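You operate a simulated robot arm through the tools that you are given. There is no shell and no other tool. Be economical: measure what you need, move in short steps, check, and stop when the job is done.

You run a simulated robot arm. Do the job below in one go: nothing can be reset, and whatever is moved stays where it is left.

JOB
Put one of the orange holders from the top of the teach bench on top of the beige liner box there.

Only the result counts: the job must be done as asked and must still hold three seconds after the hand-in. Knocking over, shifting, dropping, spilling or breaking anything else fails it.

ROBOT AND FRAMES
A 6-joint arm with a two-finger parallel gripper, fixed in place. Base frame: the origin is at the foot of the arm, x ahead of it, y to its left, z up; the work surface is at about z = 853. Lengths are in mm, angles in rad, forces in N, time in s.
With the tool pointing down near the work surface it reaches from about 260 to 680 mm from the base axis. Its first joint turns from -1.152 to 1.152 rad. Payload 2.9 kg.
The tool frame sits at the grasp point between the pads (the TCP): z along the fingers, y along the line on which they close. The tips reach 30 mm beyond it. Largest opening 110 mm; finger width 20, thickness 10; the body of the gripper, 48 by 112 mm, starts 55 mm behind the TCP.
Orientation is that of the tool frame in the base frame, as a unit quaternion [x, y, z, w]. With the fingers straight down and closing along the base's y, the tool's x points along the base's -x, its y along +y and its z along -z.

CONTROLS
- The arm moves only by the tool play_rows. Its argument "rows" is a list of rows, each a list of 5 numbers: the opening, from 0 (shut) to 1 (fully open), then the shift along the tool's x, y, z in units of 500 mm (1.0 is 500 mm), then the turn about the tool's z in units of 60 degrees (1.0 is 60 degrees). In form: [[jaw, tx, ty, tz, spin], ...]. A call has 1 to 20 rows; each row is the pose to reach, as a shift and turn from the pose commanded when the call began, along the tool's axes at that moment. A call with a number of a shift or a turn outside -1 to 1 is refused whole. A row lasts 0.2 s, in which the tool goes at most 50 mm and 0.15 rad; a call with a longer step from one row to the next is refused whole, and so is a gripper value outside its range. A pose out of reach is approached as far as the arm can. The call stops where the force on the tool passes 40 N (or 10 N more than at its start, if that is more) or the arm is blocked; 0.2 s more then pass. Each finger travels about 108 mm/s and halts on what it meets, pressing with about 29 N; the grip force reading is that of the motor and also rises with nothing between the fingers. The clock runs only during rows and for 0.2 s after the last one: add rows that repeat a pose to give the fingers time. It gives the time, the measured TCP pose, the force on the tool (base axes), the opening and the grip force at its end, in the units of the frame above (readings bear some noise).
- Cameras (640 x 400 px; columns grow to the right, rows downward): "scene" is fixed at [98.7, 432.5, 1408.4]; the picture's right is [-0.77, -0.63, 0.00], its down [-0.26, 0.32, -0.91] and it looks along [0.58, -0.71, -0.41] (base axes); focal length 364 px, centre (320, 200). "wrist" rides on the gripper at [-36, 0, -57] in the tool frame; the picture's right is [0.00, -1.00, 0.00], its down [0.97, 0.00, -0.24] and it looks along [0.24, 0.00, 0.97] (tool axes); focal length 218 px, centre (320, 200).
- grab_frame(camera): a new picture of that camera. The clock stands still meanwhile.
- point_at(camera, pixels): there is no depth. For up to 12 entries [column, row, z] of the newest picture of that camera ("zoom" is the newest enlarged one), the place [x, y] in the base frame at which the ray of that pixel passes the height z, good to about 3 mm, but the place of the scene camera against the robot may be out by one fixed shift of up to 25 mm in any direction. The clock stands still meanwhile.
- inspect(camera, box): a new picture of the part [left, top, right, bottom] of that camera's present view, enlarged. The clock stands still meanwhile.
- sign_off(): hands the job in; it is judged then, once.

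Keep the steps short. Do not move on a guess: measure, check each grasp and each placing, and mend mistakes. In all there are 60 turns and 26 pictures (those below and enlarged ones count). Leave the gripper open and the arm clear of the work at the hand-in unless told otherwise, and finish with a single line.

The tools are called after "Call:" by a JSON object that holds its "api" and its "payload". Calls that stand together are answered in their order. play_rows: Moves the arm, as the interface text tells. Its arguments: {"type":"object","properties":{"rows":{"type":"array","items":{"type":"array","items":{"type":"number"}}}},"required":["rows"]} The other tools are called the same way: grab_frame (camera) takes a picture; point_at (camera, pixels) gives the place at which the rays of pixels pass given heights; inspect (camera, box) takes an enlarged picture of a part of a camera's view; sign_off () hands the job in.

At the start:

```text
t: 0.0
eef_pos: [324.4, -409.1, 1106.9]
tool_rot: [0.0, 1.0, 0.0, 0.0]
wrist_force: [0.5, -0.8, 0.0]
finger_gap: 110.1
finger_force: 0.2
```

scene: 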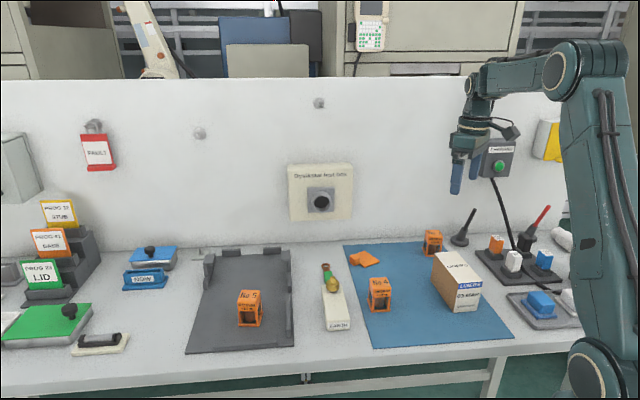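
wrist: 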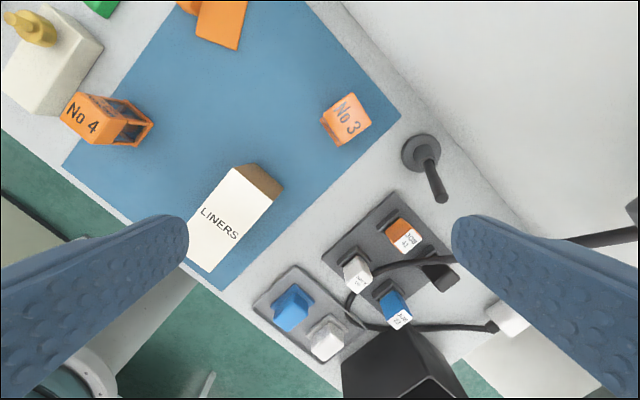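

I see three orange holders (No 3, 4 and 5) and the LINERS box at about (457,282) in the scene picture. I'll enlarge that area and locate the points in the wrist view.

Call:
{"api": "inspect", "payload": {"camera": "scene", "box": [340, 210, 520, 340]}}

Call:
{"api": "inspect", "payload": {"camera": "wrist", "box": [40, 60, 420, 300]}}

Call:
{"api": "point_at", "payload": {"camera": "wrist", "pixels": [[320, 97, 900], [358, 92, 900], [372, 123, 900], [335, 146, 900], [236, 165, 950], [272, 199, 950], [187, 257, 853], [212, 275, 853], [283, 186, 853], [236, 165, 930], [272, 199, 930], [400, 117, 853]]}}

```text
3.08 times, centred on (430, 275) of scene
```

zoom: 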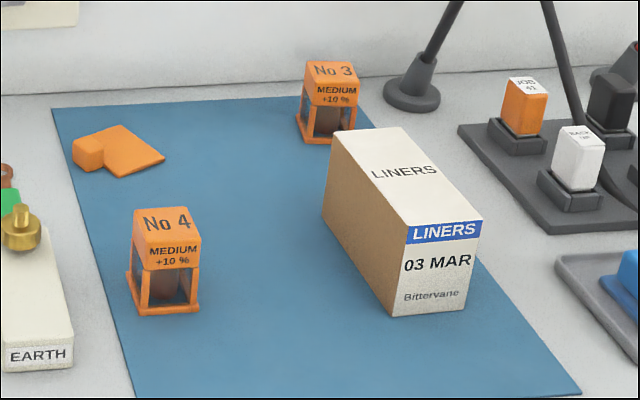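

```text
1.67 times, centred on (230, 180) of wrist
```

zoom: 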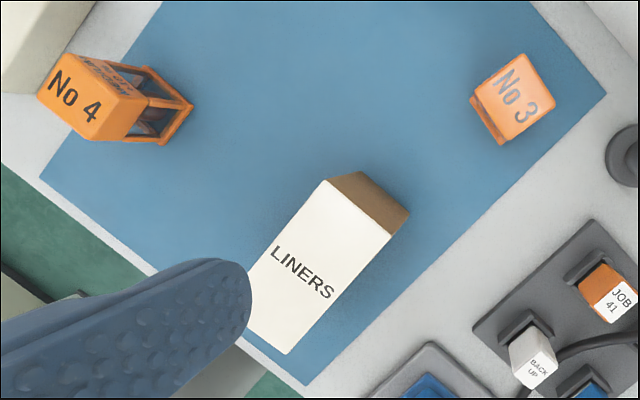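

```text
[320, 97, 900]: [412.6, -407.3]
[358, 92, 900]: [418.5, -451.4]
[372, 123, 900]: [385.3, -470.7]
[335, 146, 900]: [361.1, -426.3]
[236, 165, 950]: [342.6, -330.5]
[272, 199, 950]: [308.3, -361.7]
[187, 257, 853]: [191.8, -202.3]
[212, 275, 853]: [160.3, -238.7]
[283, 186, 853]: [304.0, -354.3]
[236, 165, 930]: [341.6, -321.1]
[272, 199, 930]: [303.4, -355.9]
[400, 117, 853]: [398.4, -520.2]
```

The top faces aren't yet measured for height, so I need a second viewpoint. I'll shift the hand 180 mm along +y at this height, which is clear of everything.

Call:
{"api": "play_rows", "payload": {"rows": [[1, 0, 0.09, 0, 0], [1, 0, 0.18, 0, 0], [1, 0, 0.27, 0, 0], [1, 0, 0.36, 0, 0], [1, 0, 0.36, 0, 0]]}}

Call:
{"api": "inspect", "payload": {"camera": "wrist", "box": [160, 20, 560, 270]}}

```text
t: 1.2
eef_pos: [326.4, -228.5, 1107.4]
tool_rot: [0.001, 1.0, 0.0, 0.001]
wrist_force: [0.0, 0.2, -0.1]
finger_gap: 109.8
finger_force: 0.0
```

```text
1.60 times, centred on (360, 145) of wrist
```

zoom: 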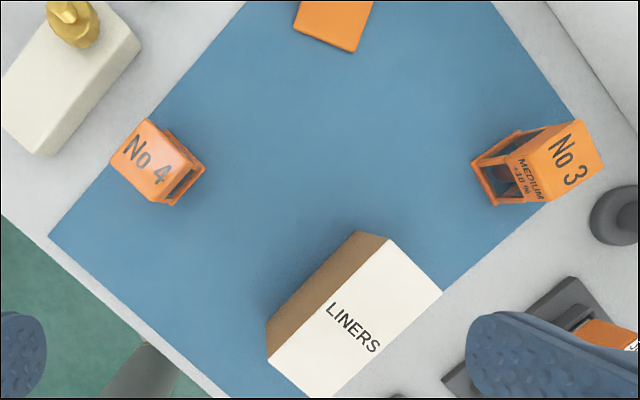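

Now I measure the box top corners and the tops of No 4 and No 3 in this view at two heights, to triangulate against the first view.

Call:
{"api": "point_at", "payload": {"camera": "zoom", "pixels": [[387, 237, 950], [387, 237, 930], [442, 291, 950], [442, 291, 930], [145, 119, 920], [186, 149, 920], [156, 203, 920], [110, 161, 920], [580, 119, 920], [605, 164, 920], [269, 362, 950], [332, 397, 950]]}}

Call:
{"api": "point_at", "payload": {"camera": "zoom", "pixels": [[358, 231, 853], [268, 320, 853], [269, 362, 930], [203, 165, 853], [178, 207, 853], [514, 132, 853], [472, 164, 853], [493, 205, 853]]}}

```text
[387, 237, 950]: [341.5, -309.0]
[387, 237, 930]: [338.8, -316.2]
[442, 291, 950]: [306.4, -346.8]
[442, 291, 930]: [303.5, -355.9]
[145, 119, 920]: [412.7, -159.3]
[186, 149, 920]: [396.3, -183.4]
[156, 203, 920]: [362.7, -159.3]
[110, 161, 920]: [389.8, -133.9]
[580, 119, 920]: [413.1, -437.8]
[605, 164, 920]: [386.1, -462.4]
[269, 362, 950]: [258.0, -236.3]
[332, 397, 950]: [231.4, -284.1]
```

```text
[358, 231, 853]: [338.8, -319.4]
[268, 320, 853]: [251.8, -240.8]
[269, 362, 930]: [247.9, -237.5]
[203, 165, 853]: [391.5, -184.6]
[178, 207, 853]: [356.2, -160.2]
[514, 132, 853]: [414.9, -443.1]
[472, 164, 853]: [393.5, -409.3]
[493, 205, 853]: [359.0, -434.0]
```

Triangulating gives a box top at about z=924, measuring roughly 54 x 123 mm and centred near (274,-298). No 4 is a roughly 43 mm square with its top near 910, turned about -35°. I'll move over No 4, turn the hand to match and look again.

Call:
{"api": "play_rows", "payload": {"rows": [[1, -0.02, 0.023, 0.02, 0.1], [1, -0.04, 0.046, 0.04, 0.2], [1, -0.06, 0.069, 0.06, 0.3], [1, -0.08, 0.092, 0.08, 0.4], [0.8, -0.1, 0.115, 0.1, 0.5], [0.65, -0.117, 0.137, 0.12, 0.583], [0.65, -0.117, 0.137, 0.12, 0.583], [0.65, -0.117, 0.137, 0.12, 0.583]]}}

Call:
{"api": "grab_frame", "payload": {"camera": "wrist"}}

```text
t: 3.0
eef_pos: [382.8, -159.8, 1046.9]
tool_rot: [0.301, 0.954, 0.0, 0.0]
wrist_force: [0.1, 0.9, 0.7]
finger_gap: 71.7
finger_force: 0.0
```

```text
20 pictures are left
```

wrist: 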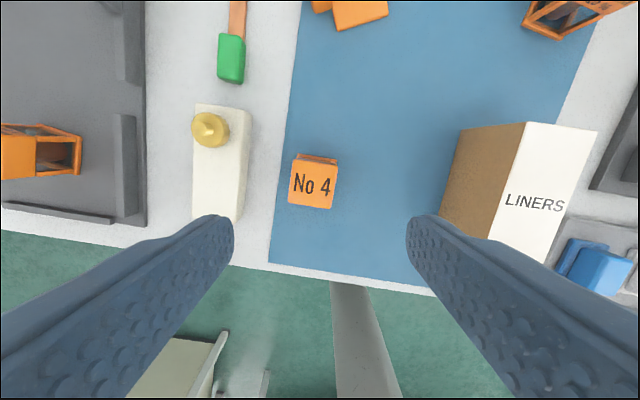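

No 4 is now almost under the hand, tilted a further ~6° in the picture. I'll enlarge it to measure.

Call:
{"api": "inspect", "payload": {"camera": "wrist", "box": [180, 90, 420, 240]}}

```text
2.67 times, centred on (300, 165) of wrist
```

zoom: 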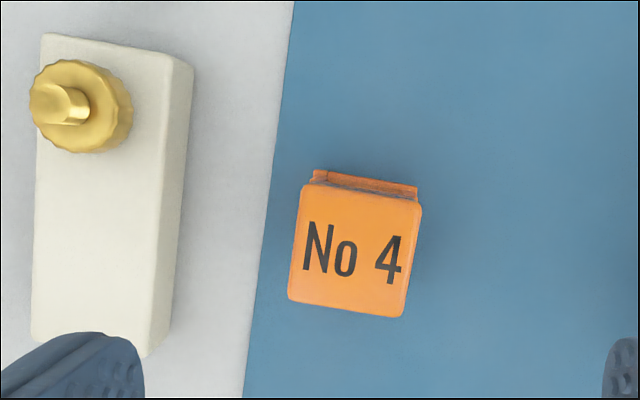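

Call:
{"api": "point_at", "payload": {"camera": "zoom", "pixels": [[300, 184, 910], [422, 202, 910], [405, 318, 910], [288, 300, 910], [354, 251, 910], [312, 170, 857], [417, 187, 857], [194, 70, 870], [150, 358, 853]]}}

```text
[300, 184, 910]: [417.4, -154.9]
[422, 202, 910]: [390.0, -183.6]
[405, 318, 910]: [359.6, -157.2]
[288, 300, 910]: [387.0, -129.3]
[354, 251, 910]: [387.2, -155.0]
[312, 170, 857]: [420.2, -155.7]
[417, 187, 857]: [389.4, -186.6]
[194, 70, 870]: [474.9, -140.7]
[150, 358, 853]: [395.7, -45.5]
```

No 4's top is about 40 mm square, centred near (388.3,-156), and the hand needs another 7.5° of turn. I'll centre, turn and descend to z≈960, then check.

Call:
{"api": "play_rows", "payload": {"rows": [[0.65, -0.0046, 0.0126, 0, 0.125], [0.65, -0.0046, 0.0126, 0.06, 0.125], [0.65, -0.0046, 0.0126, 0.12, 0.125], [0.65, -0.0046, 0.0126, 0.174, 0.125], [0.65, -0.0046, 0.0126, 0.174, 0.125]]}}

Call:
{"api": "grab_frame", "payload": {"camera": "wrist"}}

Call:
{"api": "point_at", "payload": {"camera": "wrist", "pixels": [[320, 200, 910]]}}

```text
t: 4.2
eef_pos: [389.5, -158.1, 959.1]
tool_rot: [0.362, 0.932, 0.0, 0.0]
wrist_force: [0.0, -0.3, -0.5]
finger_gap: 71.5
finger_force: 0.1
```

```text
18 pictures are left
```

wrist: 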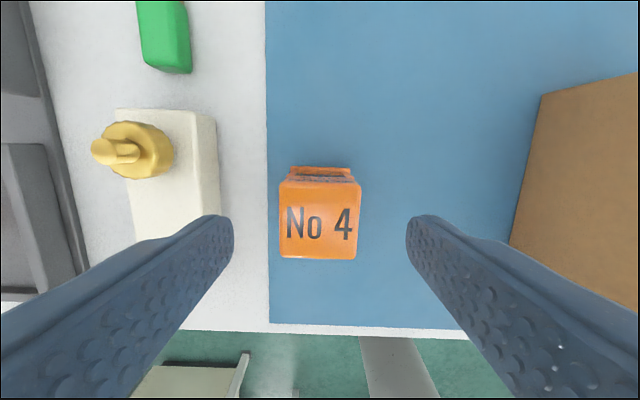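

```text
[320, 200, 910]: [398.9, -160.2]
```

The hand is aligned now. I'll re-measure the top corners, (283,181), (361,184), (356,260) and (279,257), from this close view.

Call:
{"api": "point_at", "payload": {"camera": "wrist", "pixels": [[283, 181, 910], [361, 184, 910], [356, 260, 910], [279, 257, 910], [319, 220, 910], [292, 168, 857], [350, 169, 857]]}}

```text
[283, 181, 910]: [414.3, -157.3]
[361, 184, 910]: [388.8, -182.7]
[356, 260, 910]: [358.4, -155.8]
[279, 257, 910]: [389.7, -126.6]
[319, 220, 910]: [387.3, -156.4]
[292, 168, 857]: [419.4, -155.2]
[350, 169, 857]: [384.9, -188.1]
```

No 4's centre is (387.8,-155.6), which agrees with the TCP to within 3 mm. I'll descend to z≈891 with the fingers still at 71 mm.

Call:
{"api": "play_rows", "payload": {"rows": [[0.65, 0.004, 0.001, 0.03, 0], [0.65, 0.004, 0.001, 0.06, 0], [0.65, 0.004, 0.001, 0.09, 0], [0.65, 0.004, 0.001, 0.115, 0], [0.65, 0.004, 0.001, 0.136, 0], [0.65, 0.004, 0.001, 0.136, 0]]}}

Call:
{"api": "inspect", "payload": {"camera": "scene", "box": [310, 210, 490, 340]}}

```text
t: 5.6
eef_pos: [387.3, -154.2, 890.9]
tool_rot: [0.362, 0.932, 0.001, 0.0]
wrist_force: [-0.1, 0.8, -0.1]
finger_gap: 71.3
finger_force: 0.1
```

```text
3.08 times, centred on (400, 275) of scene
```

zoom: 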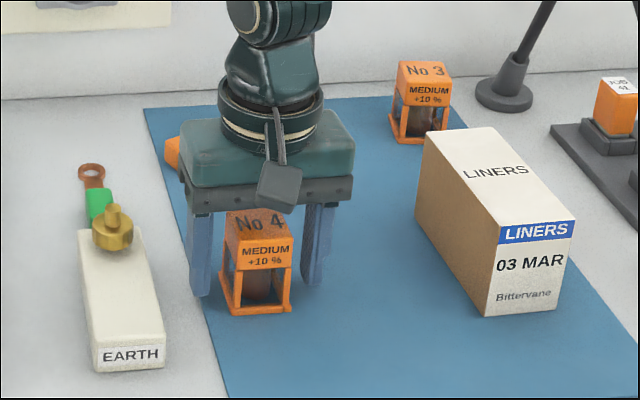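

The fingers straddle No 4 with their tips above the mat. Closing slowly.

Call:
{"api": "play_rows", "payload": {"rows": [[0.55, 0, 0, 0, 0], [0.48, 0, 0, 0, 0], [0.42, 0, 0, 0, 0], [0.38, 0, 0, 0, 0], [0.34, 0, 0, 0, 0], [0.3, 0, 0, 0, 0], [0.3, 0, 0, 0, 0], [0.3, 0, 0, 0, 0]]}}

```text
t: 7.4
eef_pos: [387.9, -155.2, 891.6]
tool_rot: [0.362, 0.932, 0.0, 0.0]
wrist_force: [-0.8, -1.1, 2.4]
finger_gap: 39.7
finger_force: 28.7
```

The grip holds at a 39.7 mm gap with 28.7 N. I'll lift 20 mm first and check.

Call:
{"api": "play_rows", "payload": {"rows": [[0.3, 0, 0, -0.01, 0], [0.3, 0, 0, -0.025, 0], [0.3, 0, 0, -0.04, 0], [0.3, 0, 0, -0.04, 0]]}}

Call:
{"api": "inspect", "payload": {"camera": "scene", "box": [310, 210, 490, 340]}}

```text
t: 8.4
eef_pos: [388.1, -155.2, 911.0]
tool_rot: [0.362, 0.932, 0.0, 0.001]
wrist_force: [0.4, -0.3, -0.7]
finger_gap: 39.6
finger_force: 28.9
```

```text
3.08 times, centred on (400, 275) of scene
```

zoom: 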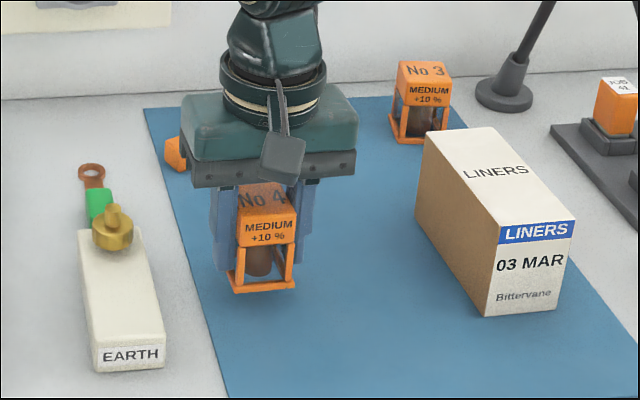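

No 4 is up cleanly with its contents. Next I raise to z≈1036 and go most of the way toward the box, then measure the box again.

Call:
{"api": "play_rows", "payload": {"rows": [[0.3, 0, 0, -0.06, 0], [0.3, 0, 0, -0.12, 0], [0.3, 0, 0, -0.19, 0], [0.3, 0, 0, -0.25, 0], [0.3, 0, -0.05, -0.25, 0], [0.3, 0, -0.11, -0.25, 0], [0.3, 0, -0.17, -0.25, 0], [0.3, 0, -0.21, -0.25, 0], [0.3, 0, -0.23, -0.25, 0], [0.3, 0, -0.23, -0.25, 0]]}}

Call:
{"api": "grab_frame", "payload": {"camera": "wrist"}}

```text
t: 10.6
eef_pos: [311.1, -239.7, 1036.5]
tool_rot: [0.362, 0.932, 0.0, 0.0]
wrist_force: [-0.1, -0.4, -1.0]
finger_gap: 39.7
finger_force: 29.3
```

```text
15 pictures are left
```

wrist: 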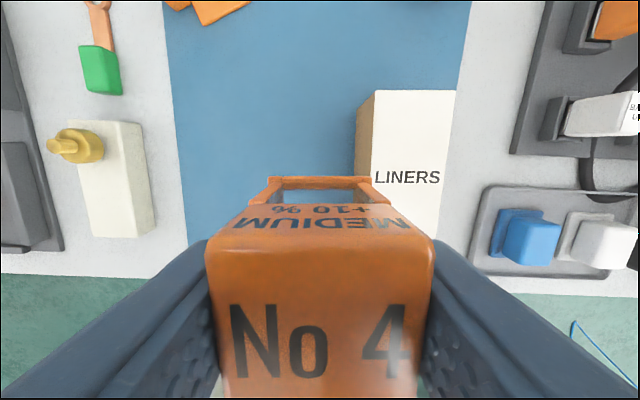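

The box top's far edge runs (376,90) to (456,91). I'll measure it here at two heights, along with the base corner near (356,106).

Call:
{"api": "point_at", "payload": {"camera": "wrist", "pixels": [[376, 90, 924], [456, 91, 924], [376, 90, 915], [456, 91, 915], [437, 237, 924], [371, 178, 924]]}}

Call:
{"api": "inspect", "payload": {"camera": "scene", "box": [360, 190, 540, 320]}}

```text
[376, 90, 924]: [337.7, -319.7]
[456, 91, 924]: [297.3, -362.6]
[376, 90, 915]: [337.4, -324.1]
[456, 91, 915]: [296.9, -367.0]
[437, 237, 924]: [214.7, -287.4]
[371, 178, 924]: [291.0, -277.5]
```

```text
3.08 times, centred on (450, 255) of scene
```

zoom: 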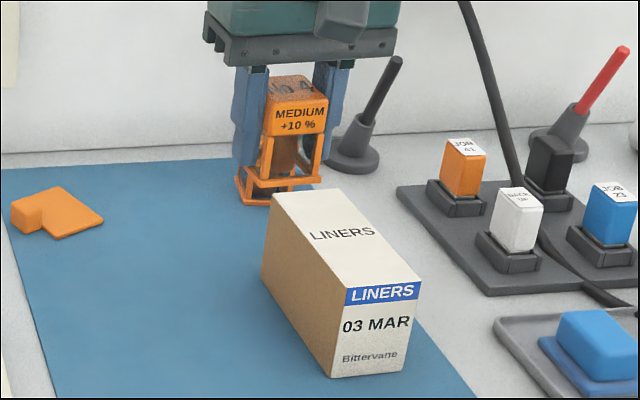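

The box centre is confirmed near (274,-300), and its axes match the holder's within 2°. I'll move above it and lower to z≈978, which leaves about 15 mm of clearance.

Call:
{"api": "play_rows", "payload": {"rows": [[0.3, -0.01, -0.05, 0, 0], [0.3, -0.02, -0.1, 0, 0], [0.3, -0.0266, -0.139, 0, 0], [0.3, -0.0266, -0.139, 0.03, 0], [0.3, -0.0266, -0.139, 0.07, 0], [0.3, -0.0266, -0.139, 0.1, 0], [0.3, -0.0266, -0.139, 0.117, 0], [0.3, -0.0266, -0.139, 0.117, 0]]}}

Call:
{"api": "inspect", "payload": {"camera": "scene", "box": [390, 190, 540, 320]}}

Call:
{"api": "grab_frame", "payload": {"camera": "wrist"}}

```text
t: 12.4
eef_pos: [271.9, -300.6, 980.8]
tool_rot: [0.361, 0.932, -0.001, 0.0]
wrist_force: [0.5, -0.3, -1.1]
finger_gap: 39.6
finger_force: 28.8
```

```text
3.08 times, centred on (465, 255) of scene
```

zoom: 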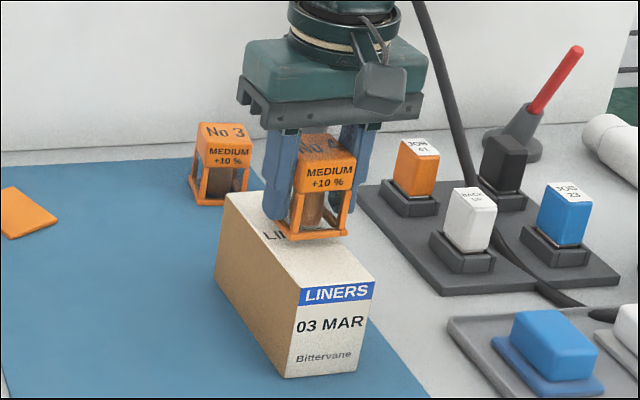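

```text
12 pictures are left
```

wrist: 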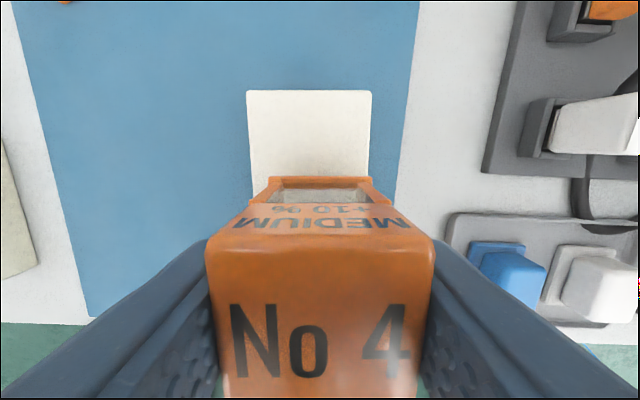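

The box sits about 11 px left of the holder's centreline. I'll measure that offset before lowering.

Call:
{"api": "point_at", "payload": {"camera": "wrist", "pixels": [[247, 91, 924], [371, 91, 924], [252, 180, 924], [368, 180, 924], [320, 91, 924], [268, 178, 942], [372, 178, 942]]}}

```text
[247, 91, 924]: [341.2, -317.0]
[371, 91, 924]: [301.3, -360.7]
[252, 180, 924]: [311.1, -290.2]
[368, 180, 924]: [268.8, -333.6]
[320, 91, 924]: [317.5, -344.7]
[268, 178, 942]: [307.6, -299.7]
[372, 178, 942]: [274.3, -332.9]
```

The holder should shift about 3.5 mm along +tool y. I'll apply that and lower slowly to about 3 mm above the expected contact.

Call:
{"api": "play_rows", "payload": {"rows": [[0.3, 0, 0.007, 0, 0], [0.3, 0, 0.007, 0.006, 0], [0.3, 0, 0.007, 0.012, 0], [0.3, 0, 0.007, 0.018, 0], [0.3, 0, 0.007, 0.024, 0], [0.3, 0, 0.007, 0.028, 0], [0.3, 0, 0.007, 0.028, 0]]}}

Call:
{"api": "inspect", "payload": {"camera": "scene", "box": [410, 210, 510, 310]}}

```text
t: 13.8
eef_pos: [276.5, -298.1, 968.0]
tool_rot: [0.361, 0.932, -0.001, 0.004]
wrist_force: [-1.4, 2.0, 5.6]
finger_gap: 39.8
finger_force: 29.0
stopped in row 7: the force on the tool passed its limit (the readings are from after the stop); the commanded pose is now the measured one
```

```text
4.00 times, centred on (460, 260) of scene
```

zoom: 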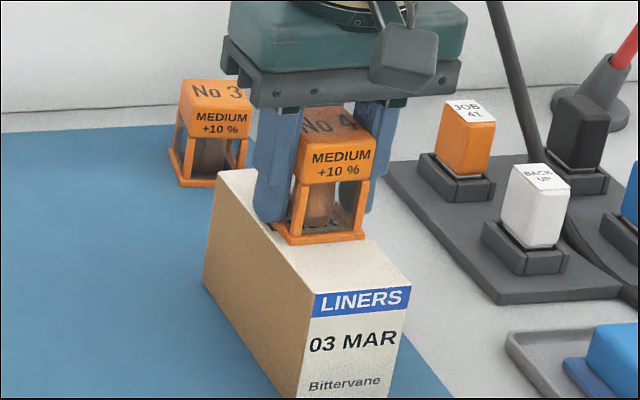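

Contact came at z=968, so the box top is about 929, and a light 5.6 N remains: the holder is resting on it. I'll open slowly and straight, to 0.5 only.

Call:
{"api": "play_rows", "payload": {"rows": [[0.34, 0, 0, 0, 0], [0.36, 0, 0, 0, 0], [0.38, 0, 0, 0, 0], [0.42, 0, 0, 0, 0], [0.48, 0, 0, 0, 0], [0.55, 0, 0, 0, 0], [0.6, 0, 0, 0, 0], [0.6, 0, 0, 0, 0]]}}

Call:
{"api": "inspect", "payload": {"camera": "scene", "box": [410, 210, 510, 310]}}

Call:
{"api": "grab_frame", "payload": {"camera": "wrist"}}

```text
t: 15.7
eef_pos: [277.8, -299.8, 967.5]
tool_rot: [0.361, 0.932, -0.001, 0.003]
wrist_force: [0.2, -0.1, 0.5]
finger_gap: 65.8
finger_force: 0.1
```

```text
4.00 times, centred on (460, 260) of scene
```

zoom: 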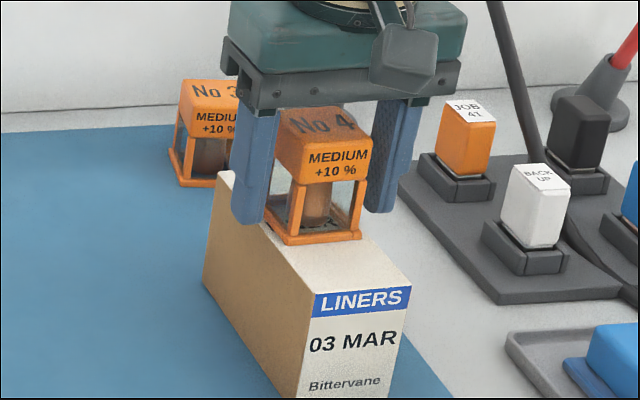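

```text
9 pictures are left
```

wrist: 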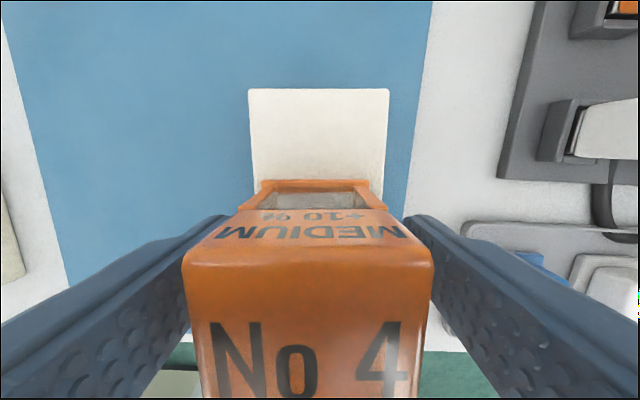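

Released: No 4 stands level, and its base lies within the box width (columns 261–384 against 251–387). I'll rise straight up.

Call:
{"api": "play_rows", "payload": {"rows": [[0.6, 0, 0, -0.02, 0], [0.6, 0, 0, -0.06, 0], [0.6, 0, 0, -0.12, 0], [0.7, 0, 0, -0.2, 0], [1, 0, 0, -0.28, 0], [1, 0, 0, -0.28, 0], [1, 0, 0, -0.28, 0]]}}

Call:
{"api": "grab_frame", "payload": {"camera": "scene"}}

Call:
{"api": "inspect", "payload": {"camera": "scene", "box": [390, 190, 540, 320]}}

Call:
{"api": "grab_frame", "payload": {"camera": "wrist"}}

```text
t: 17.2
eef_pos: [277.6, -298.5, 1107.2]
tool_rot: [0.362, 0.932, -0.001, 0.003]
wrist_force: [0.1, -0.1, -0.6]
finger_gap: 109.9
finger_force: 0.0
```

```text
8 pictures are left
```

scene: 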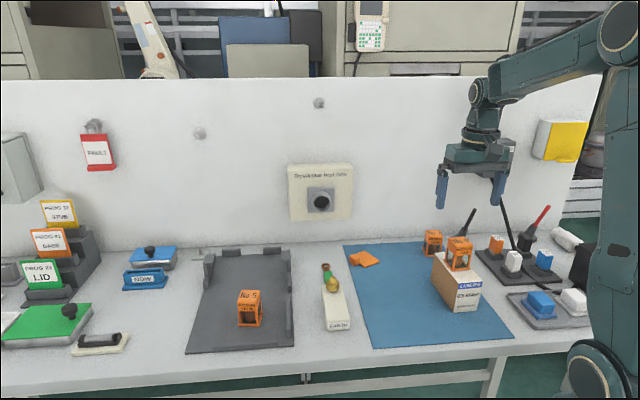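

```text
3.08 times, centred on (465, 255) of scene
```

zoom: 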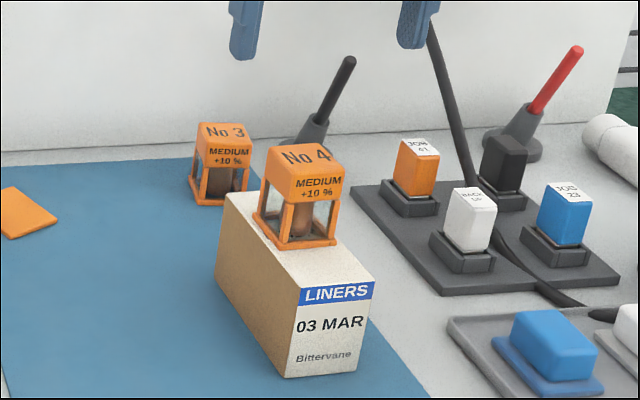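

```text
6 pictures are left
```

wrist: 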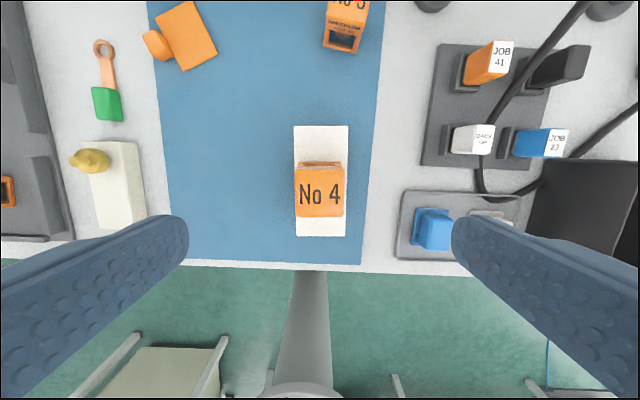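

No 4 stands centred on the box. The box and everything else are where they were, the gripper is open, and the hand is clear at z=1107. Handing in.

Call:
{"api": "sign_off", "payload": {}}

```text
The job is handed in.
```

Orange holder No 4 is standing upright on top of the beige liner box, nothing else was disturbed, and the job is handed in.
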